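You operate a simulated robot arm through the tools that you are given. There is no shell and no other tool. Be economical: measure what you need, move in short steps, check, and stop when the job is done.

You run a simulated robot arm. Do the job below in one go: nothing can be reset, and whatever is moved stays where it is left.

JOB
Take the blue cufflink from the folding table top and put it on top of the sachet box. Then take the small block brush and leave it on the green dish.
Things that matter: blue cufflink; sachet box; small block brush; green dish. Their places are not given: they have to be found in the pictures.

Only the result counts: the job must be done as asked and must still hold three seconds after the hand-in. Knocking over, shifting, dropping, spilling or breaking anything else fails it.

ROBOT AND FRAMES
A 7-joint arm with a two-finger parallel gripper, fixed in place. Base frame: the origin is at the foot of the arm, x ahead of it, y to its left, z up; the work surface is at about z = 0. Readings come in mm, rad, newtons and seconds.
With the tool pointing down near the work surface it reaches from about 220 to 580 mm from the base axis. Its first joint turns from -1.152 to 1.152 rad. Payload 2.5 kg.
The TCP is the grasp point between the finger pads, 23 mm short of the fingertips. In the tool frame z runs along the fingers and y along their closing line. The gripper opens to 94 mm. The fingers are 38 mm wide and 10 mm thick; the gripper's body (54 by 96 mm) begins 39 mm behind the TCP.
Orientation is that of the tool frame in the base frame, as [roll, pitch, yaw] about the fixed x, y, z axes, in that order (R = Rz(yaw) Ry(pitch) Rx(roll)). With the fingers straight down and closing along the base's y, the tool's x points along the base's -x, its y along +y and its z along -z.

CONTROLS
- The arm moves only by the tool step_arm. Its argument "moves" is a list of rows, each an object (a shift or turn left out is 0, a gripper value left out holds the last) with "fingers": the finger opening in mm, from 0 to 94; "slide": the shift along the base's x, y, z in mm, a list of three; "rotation": the turn, a rotation vector about the base's x, y, z in rad, a list of three. In form: [{"fingers": fingers, "slide": [tx, ty, tz], "rotation": [wx, wy, wz]}, ...]. A call has 1 to 8 rows; each row is the pose to reach, as a shift and turn from the pose commanded when the call began. Rows are played at 5 a second. More than 50 mm and 0.15 rad between two rows, or a gripper value outside its range, and nothing of the call is played. A pose out of reach is approached as far as the arm can. The call stops where the force on the tool passes 40 N (or 10 N more than at its start, if that is more) or the arm is blocked; 0.2 s more then pass. Each finger travels about 108 mm/s and halts on what it meets, pressing with about 39 N; the grip force reading is that of the motor and also rises with nothing between the fingers. The clock runs only during rows and for 0.2 s after the last one: add rows that repeat a pose to give the fingers time. It gives the time, the measured TCP pose, the force on the tool (base axes), the opening and the grip force at its end, in the units of the frame above (readings bear some noise).
- Cameras (640 x 400 px; columns grow to the right, rows downward): "scene" is fixed at [112.8, -418.3, 521.1]; the picture's right is [0.84, -0.55, 0.00], its down [-0.42, -0.65, -0.63] and it looks along [0.34, 0.53, -0.78] (base axes); focal length 267 px, centre (320, 200). "wrist" rides on the gripper at [-39, 0, -44] in the tool frame; the picture's right is [0.00, -1.00, 0.00], its down [0.97, 0.00, -0.24] and it looks along [0.24, 0.00, 0.97] (tool axes); focal length 218 px, centre (320, 200).
- capture(camera): a new picture of that camera. It takes no simulated time.
- locate(camera, pixels): there is no depth. For up to 12 entries [column, row, z] of the newest picture of that camera ("zoom" is the newest enlarged one), the place [x, y] in the base frame at which the ray of that pixel passes the height z, good to about 3 mm. It takes no simulated time.
- inspect(camera, box): a new picture of the part [left, top, right, bottom] of that camera's present view, enlarged. It takes no simulated time.
- job_done(): hands the job in; it is judged then, once.

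Keep the steps short. Do not move on a guess: measure, check each grasp and each placing, and mend mistakes. In all there are 80 turns and 34 pictures (those below and enlarged ones count). Leave the gripper open and the arm clear of the work at the hand-in unless told otherwise, and finish with a single line.

The tools are called as a command line: name --argument value ..., lists and objects as JSON in quotes. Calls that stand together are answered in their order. step_arm: Moves the arm, as the interface text tells. Its arguments: {"type":"object","properties":{"moves":{"type":"array"}},"required":["moves"]} The other tools are called the same way: capture (camera) takes a picture; locate (camera, pixels) gives the place at which the rays of pixels pass given heights; inspect (camera, box) takes an enlarged picture of a part of a camera's view; job_done () hands the job in.

At the start:

```text
t: 0.0
eef_pos: [313.3, -272.1, 306.6]
tool_rot: [3.141, 0.0, 3.141]
ft_force: [0.8, -0.5, 1.5]
grip_width: 94.1
grip_force: 0.0
```

scene: 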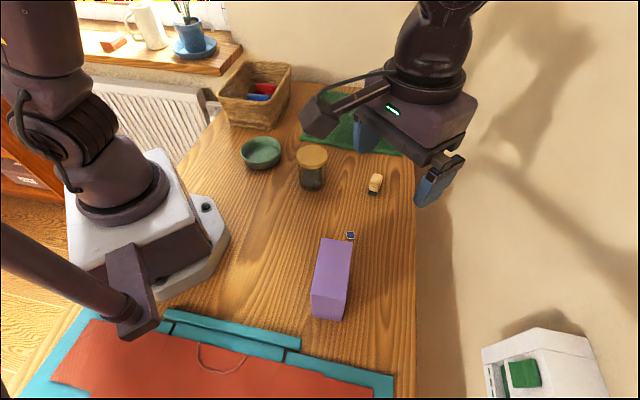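
wrist: 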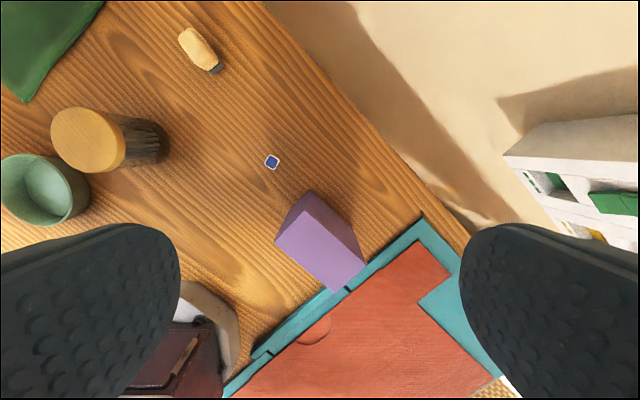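

I see the blue cufflink near scene (350,236), the purple box at (332,278), the brush at (375,184) and the green dish at (262,153). I'll enlarge the pictures to measure them.

inspect --camera "scene" --box '[290, 160, 418, 330]'

inspect --camera "wrist" --box '[160, 10, 400, 310]'

locate --camera "wrist" --pixels '[[272, 162, 5], [215, 69, 5], [183, 35, 10], [198, 48, 15], [310, 193, 0], [350, 270, 0], [40, 190, 0], [90, 138, 60]]'

locate --camera "scene" --pixels '[[350, 236, 5], [373, 193, 0], [376, 177, 15], [312, 318, 0], [341, 321, 0], [262, 165, 0], [262, 145, 40], [312, 187, 0], [312, 155, 60]]'

```text
2.35 times, centred on (354, 245) of scene
```

zoom: 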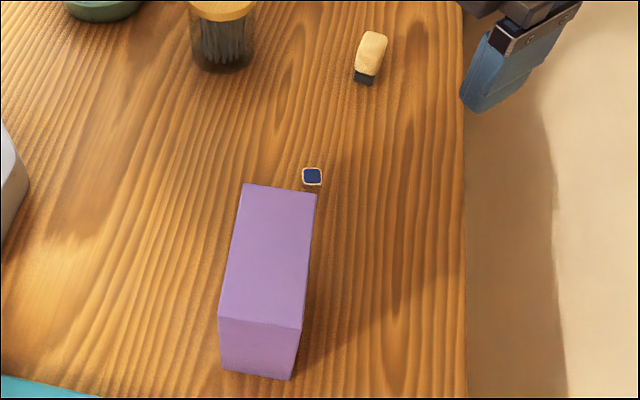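

```text
1.33 times, centred on (280, 160) of wrist
```

zoom: 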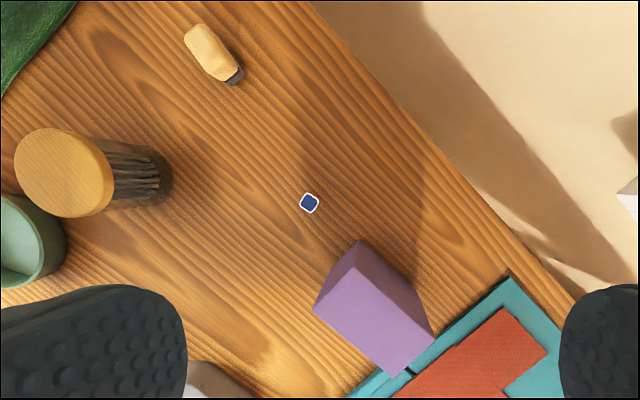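

```text
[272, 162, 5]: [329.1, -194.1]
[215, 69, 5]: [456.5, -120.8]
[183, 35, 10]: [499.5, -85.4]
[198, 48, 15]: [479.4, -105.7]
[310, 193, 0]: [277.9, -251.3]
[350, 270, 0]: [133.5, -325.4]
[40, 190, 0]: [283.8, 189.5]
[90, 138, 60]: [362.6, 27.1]
```

```text
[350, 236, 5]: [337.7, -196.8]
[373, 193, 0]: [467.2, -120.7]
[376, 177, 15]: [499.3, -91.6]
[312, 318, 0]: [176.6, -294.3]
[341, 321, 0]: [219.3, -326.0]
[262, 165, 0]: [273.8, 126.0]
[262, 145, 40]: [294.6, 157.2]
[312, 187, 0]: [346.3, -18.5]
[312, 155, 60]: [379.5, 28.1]
```

I'll find the box's height by matching its vertical edge corners, and get its top corners at that height.

locate --camera "scene" --pixels '[[312.3, 317.8, 0], [341.7, 321.2, 0], [310.6, 294.8, 40], [310.6, 294.8, 60], [346.3, 299.9, 40], [346.3, 299.9, 60], [310.6, 294.8, 80], [346.3, 299.9, 80], [321.2, 238.2, 60], [352.3, 242.4, 60], [321.2, 238.2, 80], [352.3, 242.4, 80]]'

```text
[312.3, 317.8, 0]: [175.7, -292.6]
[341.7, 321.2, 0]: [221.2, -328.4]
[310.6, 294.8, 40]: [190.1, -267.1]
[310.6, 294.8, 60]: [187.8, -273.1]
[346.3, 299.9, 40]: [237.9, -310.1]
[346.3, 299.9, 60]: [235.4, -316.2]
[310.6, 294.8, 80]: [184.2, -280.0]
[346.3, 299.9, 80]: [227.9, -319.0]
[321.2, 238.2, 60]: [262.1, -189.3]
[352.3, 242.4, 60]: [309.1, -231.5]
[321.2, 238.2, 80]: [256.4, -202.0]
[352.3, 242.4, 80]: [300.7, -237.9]
```

The box is about 100 mm high with its long axis about 48° from x, and the cufflink is about 65 mm past its far end. I'll move above the cufflink and turn so that the closing line is parallel to the near box face.

step_arm --moves '[{"slide": [4, 13, -15], "rotation": [0, 0, 0.14]}, {"slide": [7, 26, -30], "rotation": [0, 0, 0.28]}, {"slide": [10, 39, -45], "rotation": [0, 0, 0.42]}, {"slide": [13, 52, -60], "rotation": [0, 0, 0.56]}, {"slide": [16, 65, -75], "rotation": [0, 0, 0.7]}, {"slide": [19, 77, -90], "rotation": [0, 0, 0.84]}, {"slide": [19, 77, -110], "rotation": [0, 0, 0.84]}]'

capture --camera "wrist"

```text
t: 1.6
eef_pos: [331.3, -194.4, 197.2]
tool_rot: [3.141, 0.0, -2.299]
ft_force: [0.7, -1.0, 0.1]
grip_width: 94.1
grip_force: 0.2
```

```text
29 pictures are left
```

wrist: 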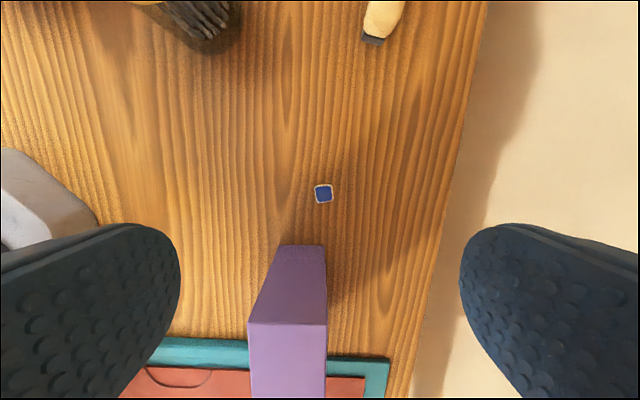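

The cufflink is at (324,193), nearly square to the fingers. The box's foot edge is at row 245 and its top edge at row 323. I'll enlarge and measure.

inspect --camera "wrist" --box '[284, 168, 364, 218]'

locate --camera "wrist" --pixels '[[324, 193, 4], [324, 193, 10], [279, 245, 0], [324, 245, 0], [248, 323, 100], [327, 324, 100], [248, 323, 110], [327, 324, 110], [248, 323, 90], [327, 324, 90]]'

```text
8.00 times, centred on (324, 193) of wrist
```

zoom: 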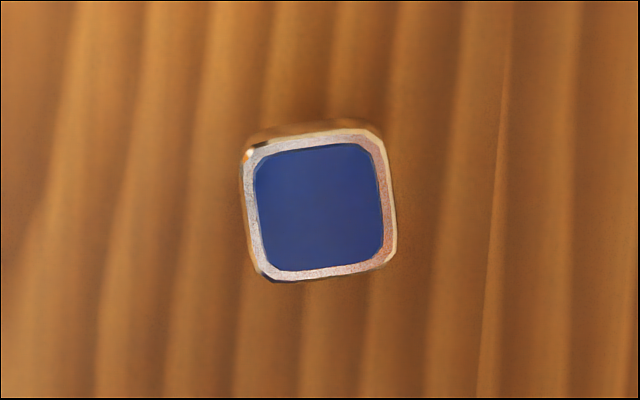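

```text
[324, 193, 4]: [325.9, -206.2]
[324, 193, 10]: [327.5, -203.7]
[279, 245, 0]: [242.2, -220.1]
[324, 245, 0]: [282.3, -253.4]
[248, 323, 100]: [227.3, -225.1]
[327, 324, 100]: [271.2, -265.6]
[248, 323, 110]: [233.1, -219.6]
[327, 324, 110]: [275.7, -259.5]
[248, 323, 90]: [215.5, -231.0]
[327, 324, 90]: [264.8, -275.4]
```

The readings differ by about 10 mm: [326,-205] from the wrist here, [333,-196] earlier. I'll go lower and measure again.

step_arm --moves '[{"fingers": 60, "slide": [-1, -4, -35]}, {"slide": [-2, -8, -70]}, {"slide": [-2, -8, -100]}, {"slide": [-2, -8, -100]}]'

capture --camera "wrist"

capture --camera "scene"

```text
t: 2.6
eef_pos: [329.5, -202.1, 96.9]
tool_rot: [-3.141, 0.001, -2.301]
ft_force: [-0.2, -1.1, -0.7]
grip_width: 59.9
grip_force: 0.0
```

```text
27 pictures are left
```

wrist: 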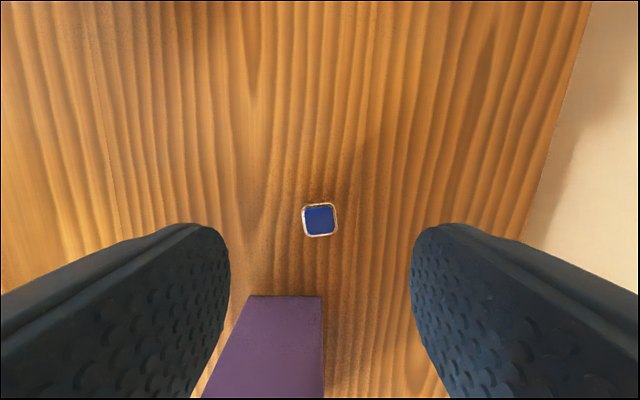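

```text
26 pictures are left
```

scene: 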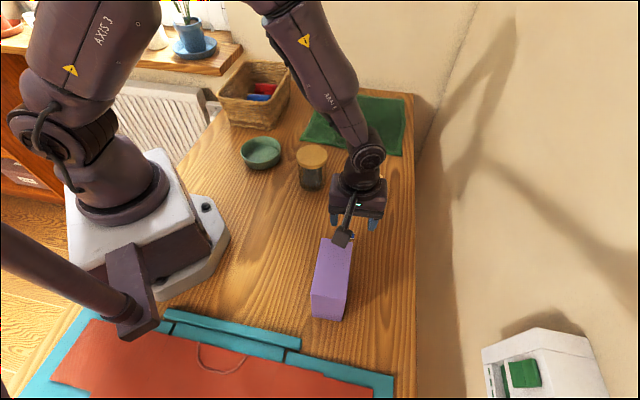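

Before going lower, I want to see the dark part of the gripper near (342,238), which seems close to the box.

inspect --camera "scene" --box '[290, 150, 418, 330]'

locate --camera "wrist" --pixels '[[319, 220, 4], [319, 220, 8], [249, 296, 0], [321, 297, 0]]'

```text
2.22 times, centred on (354, 240) of scene
```

zoom: 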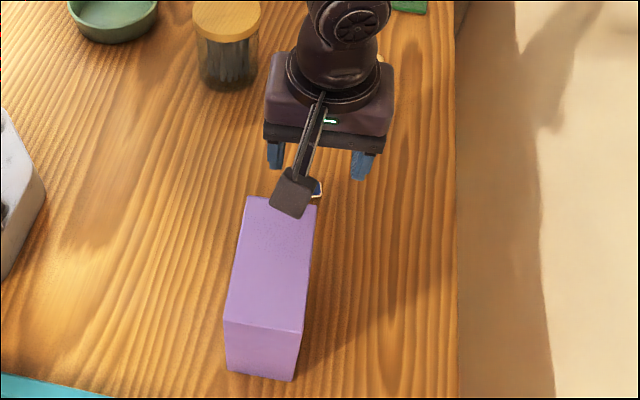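

```text
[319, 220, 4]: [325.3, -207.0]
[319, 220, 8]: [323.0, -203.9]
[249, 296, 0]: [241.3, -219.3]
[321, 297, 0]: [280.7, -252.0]
```

The boom with the block sits about 105 mm out on the tool's +x side and about 80 mm above the TCP. Going lower would bring it onto the box. I'll turn back by 1.44 rad, which also squares the fingers with the cufflink, and look again.

step_arm --moves '[{"slide": [0, 0, 20], "rotation": [0, 0, -0.12]}, {"slide": [0, 0, 20], "rotation": [0, 0, -0.26]}, {"slide": [0, 0, 20], "rotation": [0, 0, -0.4]}, {"slide": [0, 0, 20], "rotation": [0, 0, -0.54]}, {"slide": [0, 0, 20], "rotation": [0, 0, -0.68]}, {"slide": [0, 0, 20], "rotation": [0, 0, -0.72]}]'

step_arm --moves '[{"slide": [-2, -2, 0], "rotation": [0, 0, -0.12]}, {"slide": [-3, -3, 0], "rotation": [0, 0, -0.26]}, {"slide": [-3, -3, 0], "rotation": [0, 0, -0.4]}, {"slide": [-3, -3, 0], "rotation": [0, 0, -0.54]}, {"slide": [-3, -3, 0], "rotation": [0, 0, -0.68]}, {"slide": [-3, -3, -20], "rotation": [0, 0, -0.72]}, {"slide": [-3, -3, -30], "rotation": [0, 0, -0.72]}]'

capture --camera "wrist"

inspect --camera "scene" --box '[270, 150, 418, 330]'

```text
t: 4.0
eef_pos: [329.2, -203.2, 117.2]
tool_rot: [3.141, 0.0, -3.023]
ft_force: [-0.5, 0.1, -0.6]
grip_width: 60.0
grip_force: 0.0
```

```text
t: 5.6
eef_pos: [326.4, -204.8, 85.4]
tool_rot: [3.139, -0.002, 2.541]
ft_force: [0.4, 0.3, 0.8]
grip_width: 59.7
grip_force: 0.2
```

```text
24 pictures are left
```

wrist: 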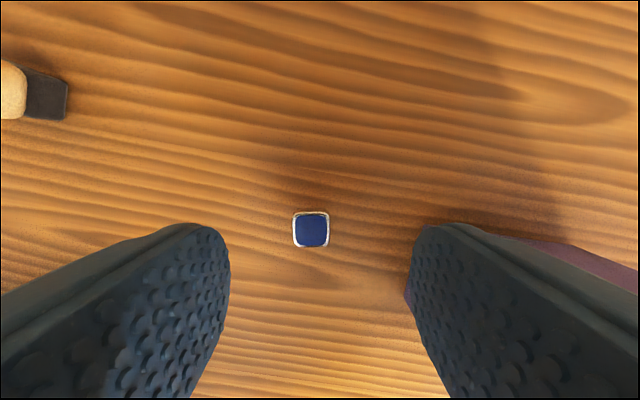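

```text
2.22 times, centred on (344, 240) of scene
```

zoom: 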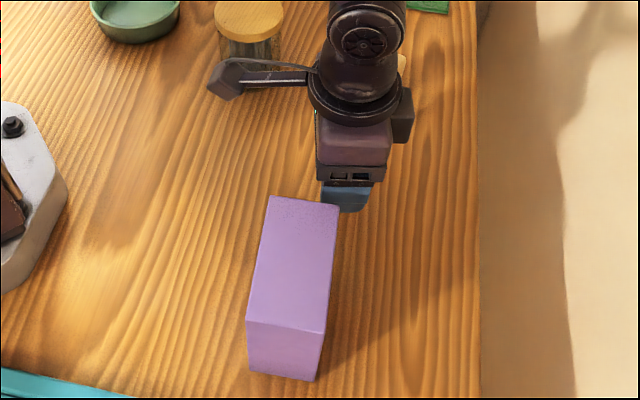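

The cufflink is at (311,230), square to the jaws, and the boom now points clear of the box. I'll measure it.

locate --camera "wrist" --pixels '[[311, 230, 2], [311, 230, 6], [293, 230, 6], [329, 230, 6], [311, 212, 6], [311, 247, 6]]'

```text
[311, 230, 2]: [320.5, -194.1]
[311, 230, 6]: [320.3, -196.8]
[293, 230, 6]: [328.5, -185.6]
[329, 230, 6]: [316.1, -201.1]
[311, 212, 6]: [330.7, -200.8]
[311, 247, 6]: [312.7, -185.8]
```

There's a consistent wrist-camera bias of about 8 mm along tool x between the two orientations. Correcting for it puts the cufflink near (328,-198). I'll lower part of the way and check against the fingertips.

step_arm --moves '[{"slide": [1.5, 7, -10]}, {"slide": [1.5, 7, -35]}, {"slide": [1.5, 7, -35]}]'

capture --camera "wrist"

locate --camera "wrist" --pixels '[[320, 250, 4], [320, 260, 4], [320, 240, 4], [320, 270, 4]]'

```text
t: 6.4
eef_pos: [327.7, -198.7, 51.5]
tool_rot: [3.141, 0.0, 2.542]
ft_force: [-0.6, -0.3, -1.3]
grip_width: 59.9
grip_force: 0.1
```

```text
22 pictures are left
```

wrist: 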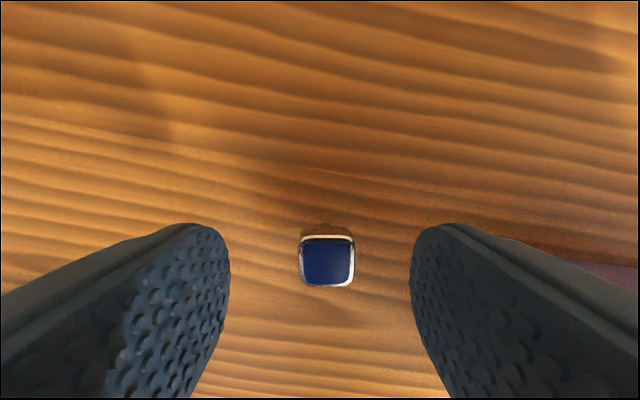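

```text
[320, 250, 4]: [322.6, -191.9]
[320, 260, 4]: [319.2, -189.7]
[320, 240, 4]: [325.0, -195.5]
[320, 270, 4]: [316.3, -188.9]
```

The cufflink sits at (327,262) and looks larger than expected. The rays from all my poses meet at about z≈25, near (329,-201), so its face may be raised. I'll look closer before lowering.

inspect --camera "wrist" --box '[270, 210, 390, 310]'

inspect --camera "scene" --box '[325, 210, 385, 255]'

```text
4.00 times, centred on (330, 260) of wrist
```

zoom: 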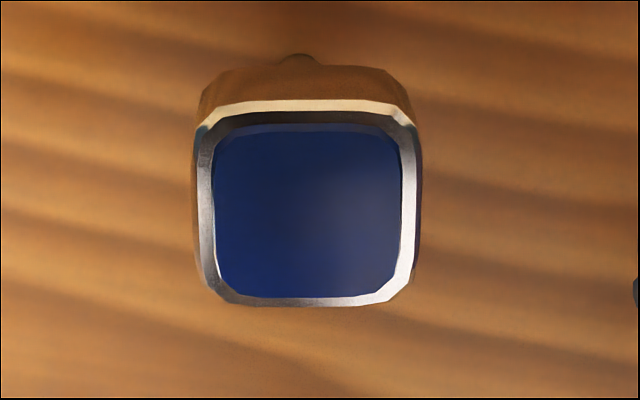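

```text
8.89 times, centred on (355, 232) of scene
```

zoom: 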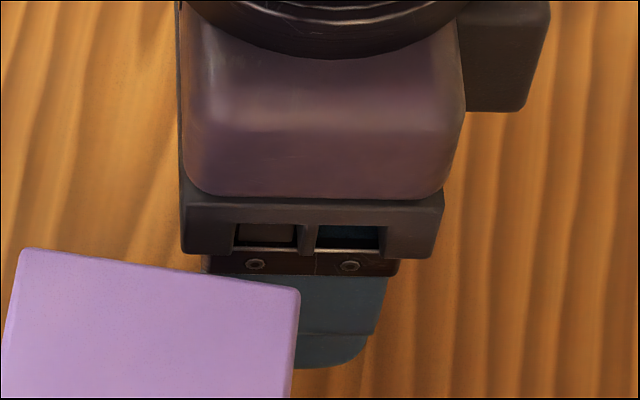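

The zoom shows a raised head on a thin post, with the top at z≈25 and about 17 mm wide. It's centred between the fingers apart from a 2 mm sideways offset. I'll lower to TCP z=27 with that small correction, then close.

step_arm --moves '[{"fingers": 50, "slide": [-0.8, -1.8, -8]}, {"fingers": 40, "slide": [-0.8, -1.8, -16]}, {"slide": [-0.8, -1.8, -24.5]}, {"slide": [-0.8, -1.8, -24.5]}]'

capture --camera "wrist"

```text
t: 7.4
eef_pos: [327.7, -200.8, 26.9]
tool_rot: [-3.141, -0.002, 2.54]
ft_force: [0.1, -0.3, -0.5]
grip_width: 40.0
grip_force: 0.1
```

```text
19 pictures are left
```

wrist: 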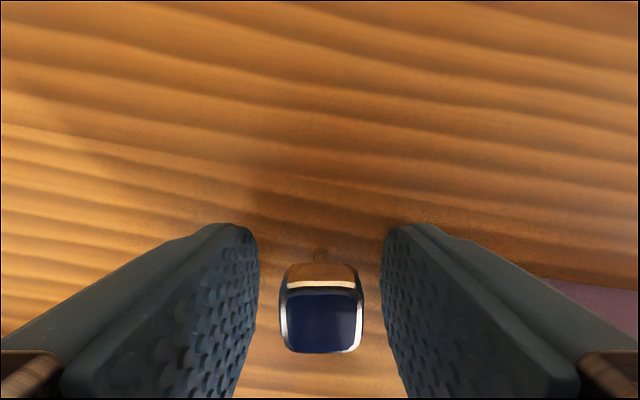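

The head is centred between the pads at TCP height. I'll close.

step_arm --moves '[{"fingers": 24}, {"fingers": 20}, {"fingers": 14}, {"fingers": 12}, {"fingers": 12}]'

```text
t: 8.6
eef_pos: [327.2, -200.4, 27.2]
tool_rot: [3.141, 0.0, 2.543]
ft_force: [-1.1, -0.4, -0.3]
grip_width: 16.5
grip_force: 38.8
```

The fingers hold at 16.5 mm. I'll lift straight up and check both views.

step_arm --moves '[{"slide": [0, 0, 20]}, {"slide": [0, 0, 60]}, {"slide": [0, 0, 105]}, {"slide": [0, 0, 150]}, {"slide": [0, 0, 180]}]'

capture --camera "wrist"

inspect --camera "scene" --box '[280, 130, 420, 330]'

```text
t: 9.8
eef_pos: [329.6, -199.6, 208.5]
tool_rot: [-3.14, 0.001, 2.542]
ft_force: [0.6, -0.3, -1.0]
grip_width: 16.4
grip_force: 39.0
```

```text
18 pictures are left
```

wrist: 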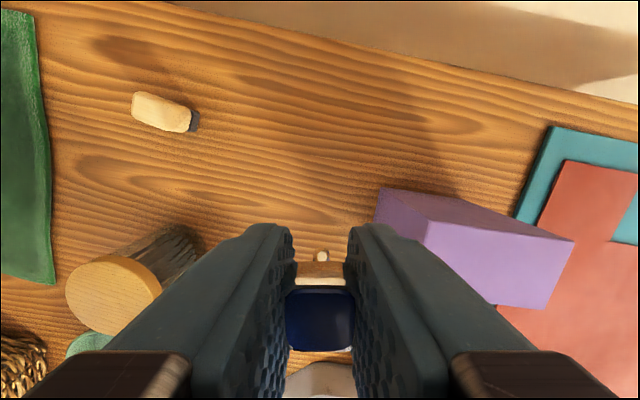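

```text
2.00 times, centred on (350, 230) of scene
```

zoom: 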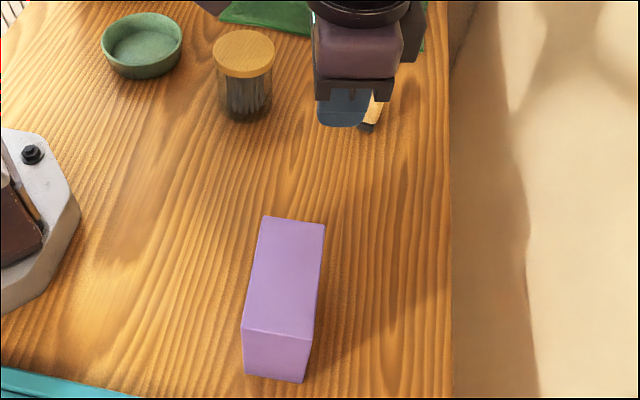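

The cufflink is held, with its post visible at (321,256). Now I'll intersect both cameras' rays of the box's top corners to get its height.

locate --camera "wrist" --pixels '[[428, 222, 90], [428, 222, 120], [574, 240, 90], [574, 240, 120], [543, 308, 90], [543, 308, 120]]'

locate --camera "scene" --pixels '[[352.5, 243, 90], [352.5, 243, 120], [345.5, 299.5, 90], [345.5, 299.5, 120], [311.5, 294, 90], [311.5, 294, 120], [321, 238, 90], [321, 238, 120]]'

```text
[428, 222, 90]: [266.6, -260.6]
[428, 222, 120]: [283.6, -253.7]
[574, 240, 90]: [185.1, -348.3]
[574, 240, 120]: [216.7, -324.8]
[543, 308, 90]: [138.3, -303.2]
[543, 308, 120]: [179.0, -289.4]
```

```text
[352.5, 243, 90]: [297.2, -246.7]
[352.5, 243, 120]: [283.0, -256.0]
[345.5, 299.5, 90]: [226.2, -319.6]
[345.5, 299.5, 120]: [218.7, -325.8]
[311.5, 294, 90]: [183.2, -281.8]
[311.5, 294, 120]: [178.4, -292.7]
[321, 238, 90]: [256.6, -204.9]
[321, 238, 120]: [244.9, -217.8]
```

The rays agree at z=120, giving a box top centred at about (231,-272). I'll carry the cufflink over it at the present height.

step_arm --moves '[{"slide": [-20, -15, 0]}, {"slide": [-40, -30, 0]}, {"slide": [-60, -45, 0]}, {"slide": [-80, -60, 0]}, {"slide": [-97, -72, 0]}, {"slide": [-97, -72, -25]}, {"slide": [-97, -72, -35]}]'

capture --camera "wrist"

inspect --camera "scene" --box '[260, 180, 400, 330]'

```text
t: 11.4
eef_pos: [230.8, -273.9, 170.8]
tool_rot: [-3.139, 0.001, 2.543]
ft_force: [0.5, 1.2, 0.0]
grip_width: 16.1
grip_force: 39.5
```

```text
16 pictures are left
```

wrist: 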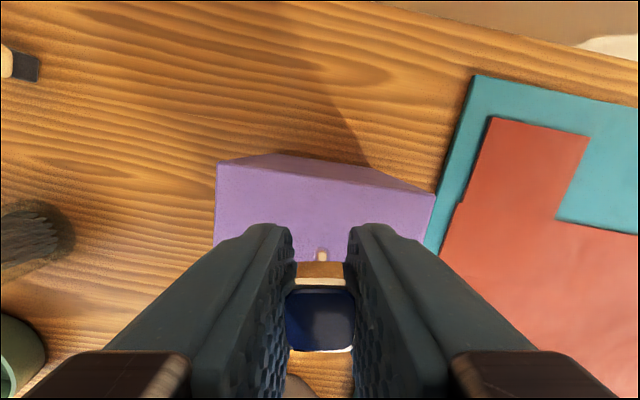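

```text
2.67 times, centred on (330, 255) of scene
```

zoom: 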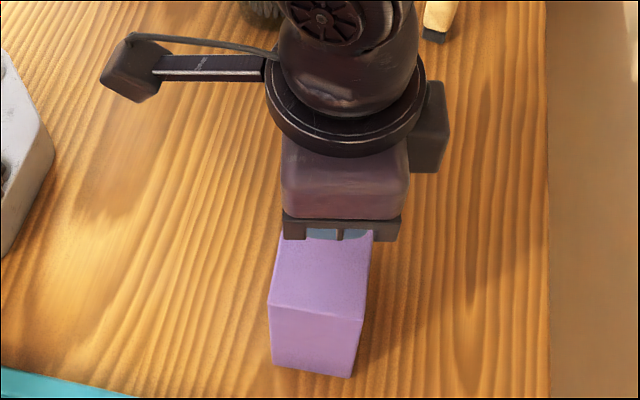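

The box's far top edge works out 26 mm from the TCP, so the cufflink is centred over the box. I'll lower to z≈148.

step_arm --moves '[{"slide": [0, 0, -10]}, {"slide": [0, 0, -18]}, {"slide": [0, 0, -21]}, {"slide": [0, 0, -22.5]}]'

```text
t: 12.4
eef_pos: [230.3, -273.7, 149.1]
tool_rot: [-3.141, 0.002, 2.544]
ft_force: [0.1, 0.1, -0.9]
grip_width: 16.5
grip_force: 39.2
```

No contact yet. I'll go down in 1 mm steps and watch the force.

step_arm --moves '[{"slide": [0, 0, -1]}, {"slide": [0, 0, -1]}, {"slide": [0, 0, -2]}, {"slide": [0, 0, -2]}]'

```text
t: 13.4
eef_pos: [229.8, -273.0, 147.0]
tool_rot: [3.141, -0.001, 2.543]
ft_force: [0.7, -0.1, -0.1]
grip_width: 16.5
grip_force: 38.6
```

step_arm --moves '[{"slide": [0, 0, -0.5]}, {"slide": [0, 0, -0.5]}, {"slide": [0, 0, -1]}, {"slide": [0, 0, -1]}]'

inspect --camera "wrist" --box '[270, 220, 370, 360]'

```text
t: 14.4
eef_pos: [230.6, -272.8, 147.5]
tool_rot: [-3.141, 0.0, 2.544]
ft_force: [1.1, 0.5, 5.7]
grip_width: 16.2
grip_force: 39.3
```

```text
2.86 times, centred on (320, 290) of wrist
```

zoom: 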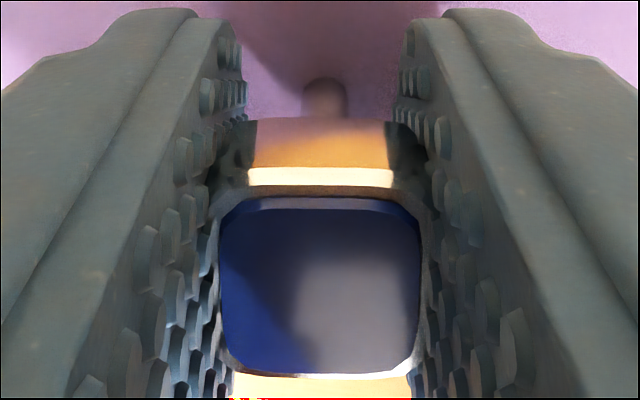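

The force rose to 5.7 N, so the cufflink is touching the box. I'll open gently to a small width, then rise straight up.

step_arm --moves '[{"fingers": 17.5, "slide": [0, 0, 0.5]}, {"fingers": 20, "slide": [0, 0, 0.5]}, {"fingers": 26, "slide": [0, 0, 0.5]}, {"fingers": 36, "slide": [0, 0, 0.5]}, {"fingers": 36, "slide": [0, 0, 0.5]}]'

step_arm --moves '[{"slide": [0, 0, 15]}, {"slide": [0, 0, 35]}, {"slide": [0, 0, 60]}, {"slide": [0, 0, 80]}]'

capture --camera "wrist"

```text
t: 15.6
eef_pos: [230.2, -272.8, 147.0]
tool_rot: [3.141, 0.001, 2.543]
ft_force: [-0.1, -0.5, 0.1]
grip_width: 36.0
grip_force: 0.0
```

```text
t: 16.6
eef_pos: [227.8, -272.5, 226.0]
tool_rot: [3.141, 0.0, 2.541]
ft_force: [-0.2, 0.6, 0.0]
grip_width: 35.9
grip_force: 0.1
```

```text
13 pictures are left
```

wrist: 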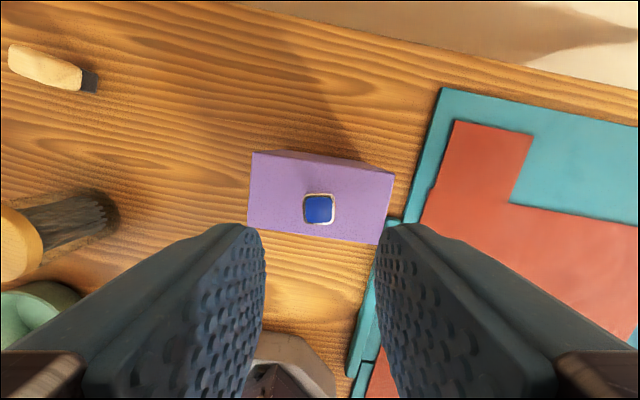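

The cufflink stands on the box, at (319,208). Next I'll move above the brush, staying high, and look.

step_arm --moves '[{"slide": [35, 22, 0]}, {"slide": [70, 44, 0]}, {"slide": [105, 66, 0]}, {"slide": [140, 88, 0]}, {"slide": [175, 110, 0]}, {"slide": [210, 132, 0]}, {"fingers": 80, "slide": [245, 155, 0]}, {"fingers": 80, "slide": [245, 155, -30]}]'

capture --camera "wrist"

capture --camera "scene"

```text
t: 18.4
eef_pos: [474.6, -116.2, 196.2]
tool_rot: [3.141, 0.0, 2.543]
ft_force: [-0.9, -0.8, -0.4]
grip_width: 80.0
grip_force: 0.0
```

```text
12 pictures are left
```

wrist: 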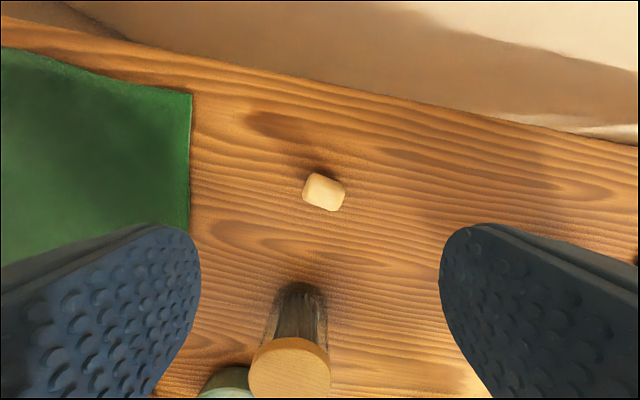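

```text
11 pictures are left
```

scene: 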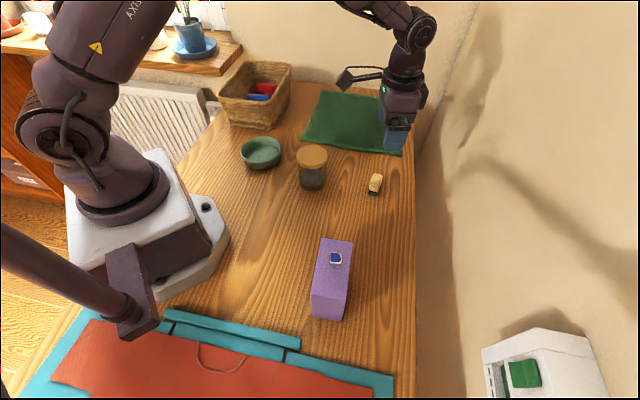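

The brush seems to stand upright, with wood above and bristles below. I'll enlarge it in both views.

inspect --camera "wrist" --box '[284, 160, 364, 222]'

inspect --camera "scene" --box '[350, 165, 400, 205]'

```text
6.45 times, centred on (324, 191) of wrist
```

zoom: 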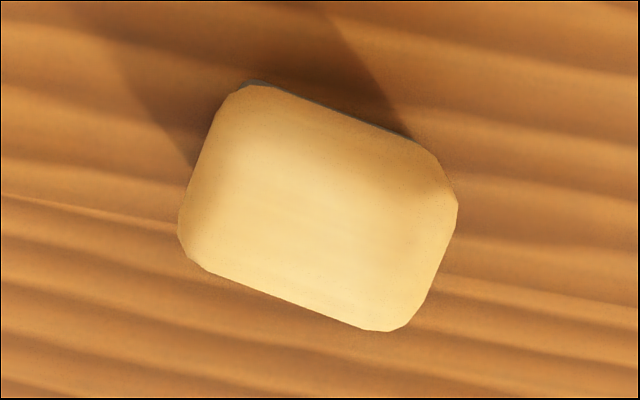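

```text
10.00 times, centred on (375, 185) of scene
```

zoom: 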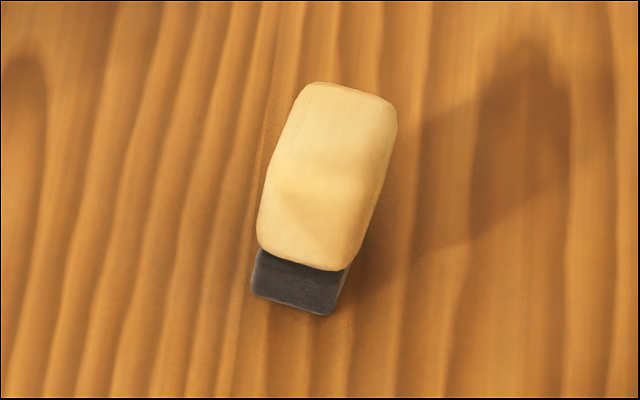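

I'll intersect the rays of the brush's top centre, wrist (324,192) and scene (376.5,179), and do the same for the dish and jar.

locate --camera "wrist" --pixels '[[324, 192, 0], [324, 192, 40], [324, 192, 60], [309, 208, 45], [336, 209, 45], [345, 188, 45], [315, 174, 45], [305, 198, 45]]'

locate --camera "scene" --pixels '[[376.5, 179, 0], [376.5, 179, 40], [376.5, 179, 60], [368, 193.8, 0], [376, 196.5, 0], [241, 150, 40], [282, 150, 40], [262, 137, 40], [262, 163, 40], [260, 170, 0], [312, 190, 0], [312, 155, 70]]'

```text
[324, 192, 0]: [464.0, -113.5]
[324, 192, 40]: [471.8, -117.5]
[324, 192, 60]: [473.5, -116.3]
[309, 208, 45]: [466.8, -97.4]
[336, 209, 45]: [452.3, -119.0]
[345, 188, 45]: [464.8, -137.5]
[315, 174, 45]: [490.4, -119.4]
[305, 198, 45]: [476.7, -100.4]
```

```text
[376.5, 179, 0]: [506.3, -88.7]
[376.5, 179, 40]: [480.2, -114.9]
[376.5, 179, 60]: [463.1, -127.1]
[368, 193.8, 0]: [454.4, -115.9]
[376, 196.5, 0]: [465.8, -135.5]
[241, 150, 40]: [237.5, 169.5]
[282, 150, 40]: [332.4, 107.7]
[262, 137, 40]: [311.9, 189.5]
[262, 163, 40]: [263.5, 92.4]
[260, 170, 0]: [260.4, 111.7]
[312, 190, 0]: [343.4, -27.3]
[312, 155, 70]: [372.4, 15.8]
```

The brush top is at z≈47, centred near (472,-117), about 34 x 26 mm, with its long side turned about 22° from the closing line. I'll turn by -0.38 rad, lower to z≈95 and check.

step_arm --moves '[{"slide": [-1, 0, -25], "rotation": [0, 0, -0.13]}, {"slide": [-2, -1, -50], "rotation": [0, 0, -0.26]}, {"fingers": 70, "slide": [-2.5, -1, -75], "rotation": [0, 0, -0.38]}, {"fingers": 70, "slide": [-2.5, -1, -100], "rotation": [0, 0, -0.38]}, {"slide": [-2.5, -1, -100], "rotation": [0, 0, -0.38]}]'

capture --camera "wrist"

```text
t: 19.6
eef_pos: [472.5, -118.2, 96.3]
tool_rot: [3.141, -0.001, 2.16]
ft_force: [-0.5, -0.5, 0.4]
grip_width: 69.8
grip_force: 0.0
```

```text
8 pictures are left
```

wrist: 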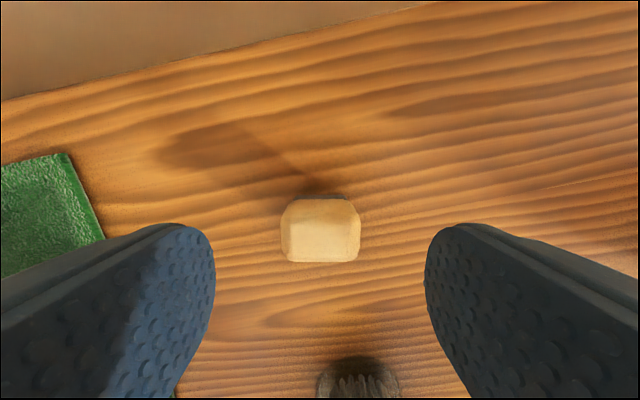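

The brush is square and centred at (320,232). I'll lower to TCP z≈33 and close.

step_arm --moves '[{"slide": [0, 0, -30]}, {"slide": [0, 0, -50]}, {"slide": [0, 0, -63]}, {"slide": [0, 0, -63]}, {"fingers": 45, "slide": [0, 0, -63]}, {"fingers": 30, "slide": [0, 0, -63]}, {"fingers": 26, "slide": [0, 0, -63]}, {"fingers": 26, "slide": [0, 0, -63]}]'

```text
t: 21.4
eef_pos: [473.3, -118.6, 35.5]
tool_rot: [-3.141, -0.002, 2.162]
ft_force: [0.7, 0.6, -0.6]
grip_width: 37.3
grip_force: 39.0
```

It's gripped at 37.3 mm. I'll lift straight up, then carry it high towards the dish at about (286,140).

step_arm --moves '[{"slide": [0, 0, 20]}, {"slide": [0, 0, 60]}, {"slide": [0, 0, 105]}, {"slide": [0, 0, 150]}, {"slide": [0, 0, 190]}]'

step_arm --moves '[{"slide": [-23, 32, 0]}, {"slide": [-46, 64, 0]}, {"slide": [-69, 96, 0]}, {"slide": [-92, 128, 0]}, {"slide": [-115, 160, 0]}, {"slide": [-138, 192, 0]}, {"slide": [-161, 224, 0]}, {"slide": [-161, 224, 0]}]'

capture --camera "wrist"

capture --camera "scene"

```text
t: 22.6
eef_pos: [473.5, -119.1, 222.5]
tool_rot: [-3.139, -0.002, 2.163]
ft_force: [0.4, 0.5, -0.3]
grip_width: 37.2
grip_force: 38.8
```

```text
t: 24.4
eef_pos: [310.1, 104.3, 225.5]
tool_rot: [3.14, 0.0, 2.161]
ft_force: [-0.7, 0.4, -1.3]
grip_width: 37.0
grip_force: 38.9
```

```text
7 pictures are left
```

wrist: 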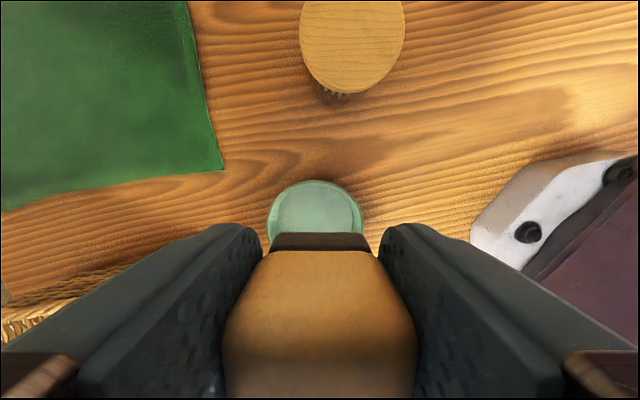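

```text
6 pictures are left
```

scene: 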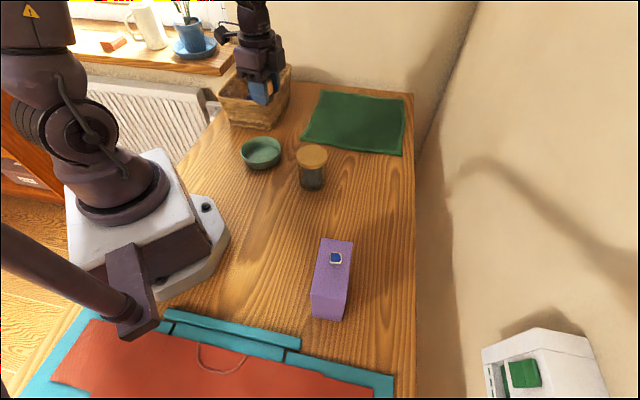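

The dish shows at wrist (315,~225), partly behind the held brush. I'll intersect the rays of its rim from both views, and check the basket's height too.

locate --camera "wrist" --pixels '[[315, 180, 20], [315, 180, 40], [267, 222, 20], [267, 222, 40], [362, 222, 20], [362, 222, 40], [110, 270, 60], [5, 305, 60]]'

inspect --camera "scene" --box '[215, 60, 335, 200]'

locate --camera "scene" --pixels '[[241, 151, 20], [241, 151, 40], [282, 150, 20], [282, 150, 40], [262, 136, 20], [262, 136, 40], [262, 163, 20], [262, 163, 40], [270, 131, 0], [229, 125, 0], [276, 106, 80], [291, 66, 80]]'

```text
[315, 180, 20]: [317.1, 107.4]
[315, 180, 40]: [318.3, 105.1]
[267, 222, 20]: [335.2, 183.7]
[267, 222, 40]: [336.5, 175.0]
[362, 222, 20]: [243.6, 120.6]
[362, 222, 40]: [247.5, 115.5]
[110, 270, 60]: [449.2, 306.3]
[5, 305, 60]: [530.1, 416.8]
```

```text
2.86 times, centred on (275, 130) of scene
```

zoom: 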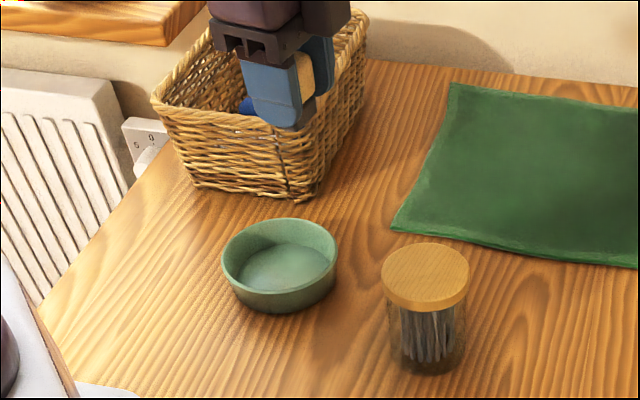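

```text
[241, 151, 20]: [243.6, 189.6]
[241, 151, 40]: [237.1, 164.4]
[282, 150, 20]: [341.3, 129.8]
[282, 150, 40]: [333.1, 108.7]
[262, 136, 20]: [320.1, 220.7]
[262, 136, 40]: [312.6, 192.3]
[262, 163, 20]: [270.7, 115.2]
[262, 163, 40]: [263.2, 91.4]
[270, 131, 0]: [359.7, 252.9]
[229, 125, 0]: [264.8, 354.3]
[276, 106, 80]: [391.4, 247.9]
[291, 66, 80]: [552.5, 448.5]
```

Both views agree: the dish rim is at z≈30, centred near (289,150), radius about 57. The boom and gripper stay well clear of the basket and jar. I'll move above the centre and lower to z≈110.

step_arm --moves '[{"slide": [-11, 23, 0]}, {"slide": [-21, 45.5, 0]}, {"slide": [-21, 45.5, -40]}, {"slide": [-21, 45.5, -80]}, {"slide": [-21, 45.5, -115]}, {"slide": [-21, 45.5, -115]}]'

inspect --camera "scene" --box '[215, 60, 335, 200]'

capture --camera "wrist"

```text
t: 25.8
eef_pos: [291.9, 152.5, 108.3]
tool_rot: [3.141, 0.0, 2.163]
ft_force: [0.0, 0.1, 0.0]
grip_width: 37.2
grip_force: 38.7
```

```text
2.86 times, centred on (275, 130) of scene
```

zoom: 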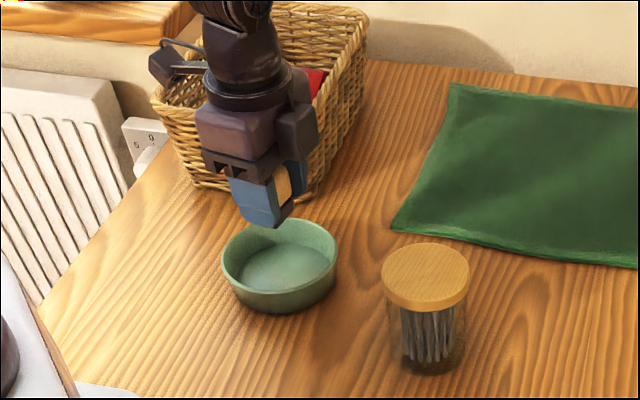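

```text
3 pictures are left
```

wrist: 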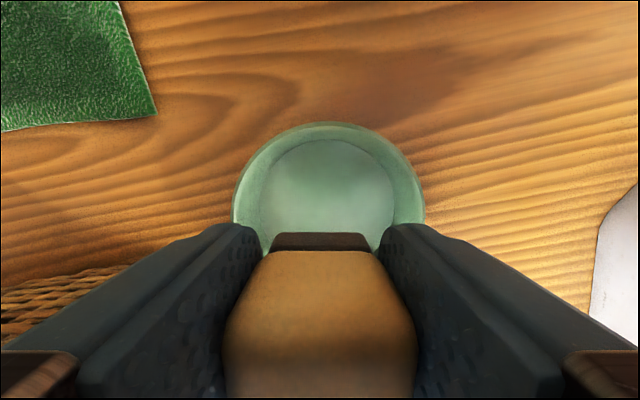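

From this view the dish centre is 4 mm further along tool x and 5 mm along -y, so I'll shift by -6 mm in x. Then I'll lower to z≈46, above the dish floor.

step_arm --moves '[{"slide": [-6, 0, -10]}, {"slide": [-6, 0, -35]}, {"slide": [-6, 0, -55]}, {"slide": [-6, 0, -63]}, {"slide": [-6, 0, -64]}, {"slide": [-6, 0, -64]}]'

step_arm --moves '[{"slide": [0, 0, -1]}, {"slide": [0, 0, -1]}, {"slide": [0, 0, -2]}, {"slide": [0, 0, -2]}]'

```text
t: 27.2
eef_pos: [285.4, 152.1, 44.5]
tool_rot: [-3.141, 0.0, 2.162]
ft_force: [0.5, 0.1, -1.2]
grip_width: 37.4
grip_force: 39.0
```

```text
t: 28.2
eef_pos: [286.5, 150.9, 42.8]
tool_rot: [3.142, 0.001, 2.162]
ft_force: [-0.3, -0.1, -0.1]
grip_width: 37.2
grip_force: 39.2
```

No contact yet. I'll go on down in small steps.

step_arm --moves '[{"slide": [0, 0, -1]}, {"slide": [0, 0, -2]}, {"slide": [0, 0, -2]}]'

step_arm --moves '[{"slide": [0, 0, -0.5]}, {"slide": [0, 0, -1]}, {"slide": [0, 0, -1]}]'

```text
t: 29.0
eef_pos: [284.9, 151.5, 41.0]
tool_rot: [3.141, -0.001, 2.162]
ft_force: [-4.6, -2.5, 24.2]
grip_width: 37.1
grip_force: 39.1
```

```text
t: 29.8
eef_pos: [285.7, 151.0, 38.9]
tool_rot: [3.139, 0.001, 2.162]
ft_force: [-2.4, -2.1, 38.2]
grip_width: 37.3
grip_force: 38.3
```

That's contact with the dish floor, now 38 N. I'll back up to relieve it.

step_arm --moves '[{"slide": [0, 0, 1]}, {"slide": [0, 0, 2]}, {"slide": [0, 0, 2]}]'

```text
t: 30.6
eef_pos: [283.7, 151.3, 40.2]
tool_rot: [-3.14, 0.0, 2.163]
ft_force: [2.6, 1.2, 6.1]
grip_width: 37.2
grip_force: 39.2
```

Light contact now, 6 N. I'll open slightly inside the dish, then rise straight up.

step_arm --moves '[{"fingers": 38.5}, {"fingers": 41}, {"fingers": 46}, {"fingers": 50}, {"fingers": 50}]'

step_arm --moves '[{"slide": [0, 0, 10]}, {"slide": [0, 0, 25]}, {"slide": [0, 0, 50]}, {"slide": [0, 0, 90]}, {"slide": [0, 0, 130]}, {"slide": [0, 0, 160]}]'

capture --camera "wrist"

```text
t: 31.8
eef_pos: [284.7, 152.1, 40.5]
tool_rot: [-3.141, 0.0, 2.163]
ft_force: [-0.3, -0.2, 0.2]
grip_width: 50.1
grip_force: 0.1
```

```text
t: 33.2
eef_pos: [283.9, 151.1, 204.9]
tool_rot: [3.142, 0.0, 2.163]
ft_force: [-0.3, 1.3, 0.2]
grip_width: 50.0
grip_force: 0.0
```

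```text
2 pictures are left
```

wrist: 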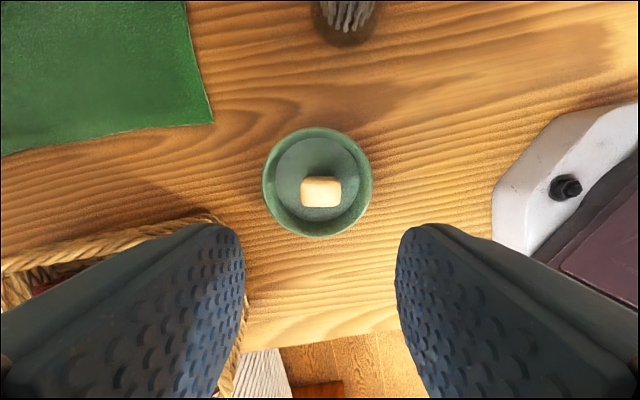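

The brush stands in the dish at (321,192). I'll open the gripper, move it up and clear, and take a last look at the scene.

step_arm --moves '[{"fingers": 70, "slide": [15, -25, 20]}, {"fingers": 94, "slide": [30, -60, 40]}, {"fingers": 94, "slide": [40, -100, 60]}, {"fingers": 94, "slide": [40, -100, 60]}]'

capture --camera "scene"

```text
t: 34.2
eef_pos: [324.0, 51.1, 261.0]
tool_rot: [-3.141, -0.001, 2.163]
ft_force: [0.1, -0.1, -0.9]
grip_width: 93.8
grip_force: 0.1
```

```text
1 pictures are left
```

scene: 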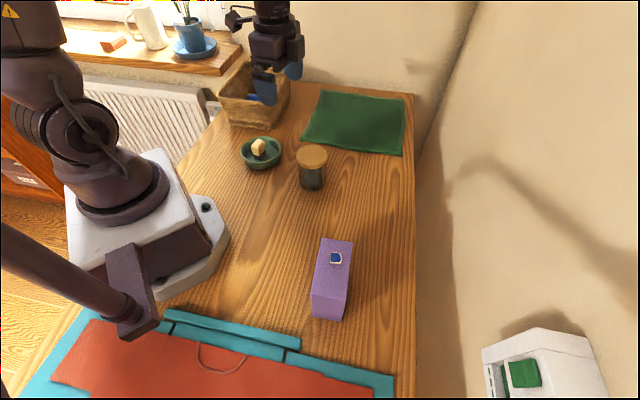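

The cufflink is on the box at (336,258), the brush is in the dish at (258,147), nothing else has moved, and the gripper is open and clear. I'll hand in.

job_done

```text
The job is handed in.
```

The blue cufflink is on top of the sachet box and the small block brush is standing in the green dish; the job is handed in.
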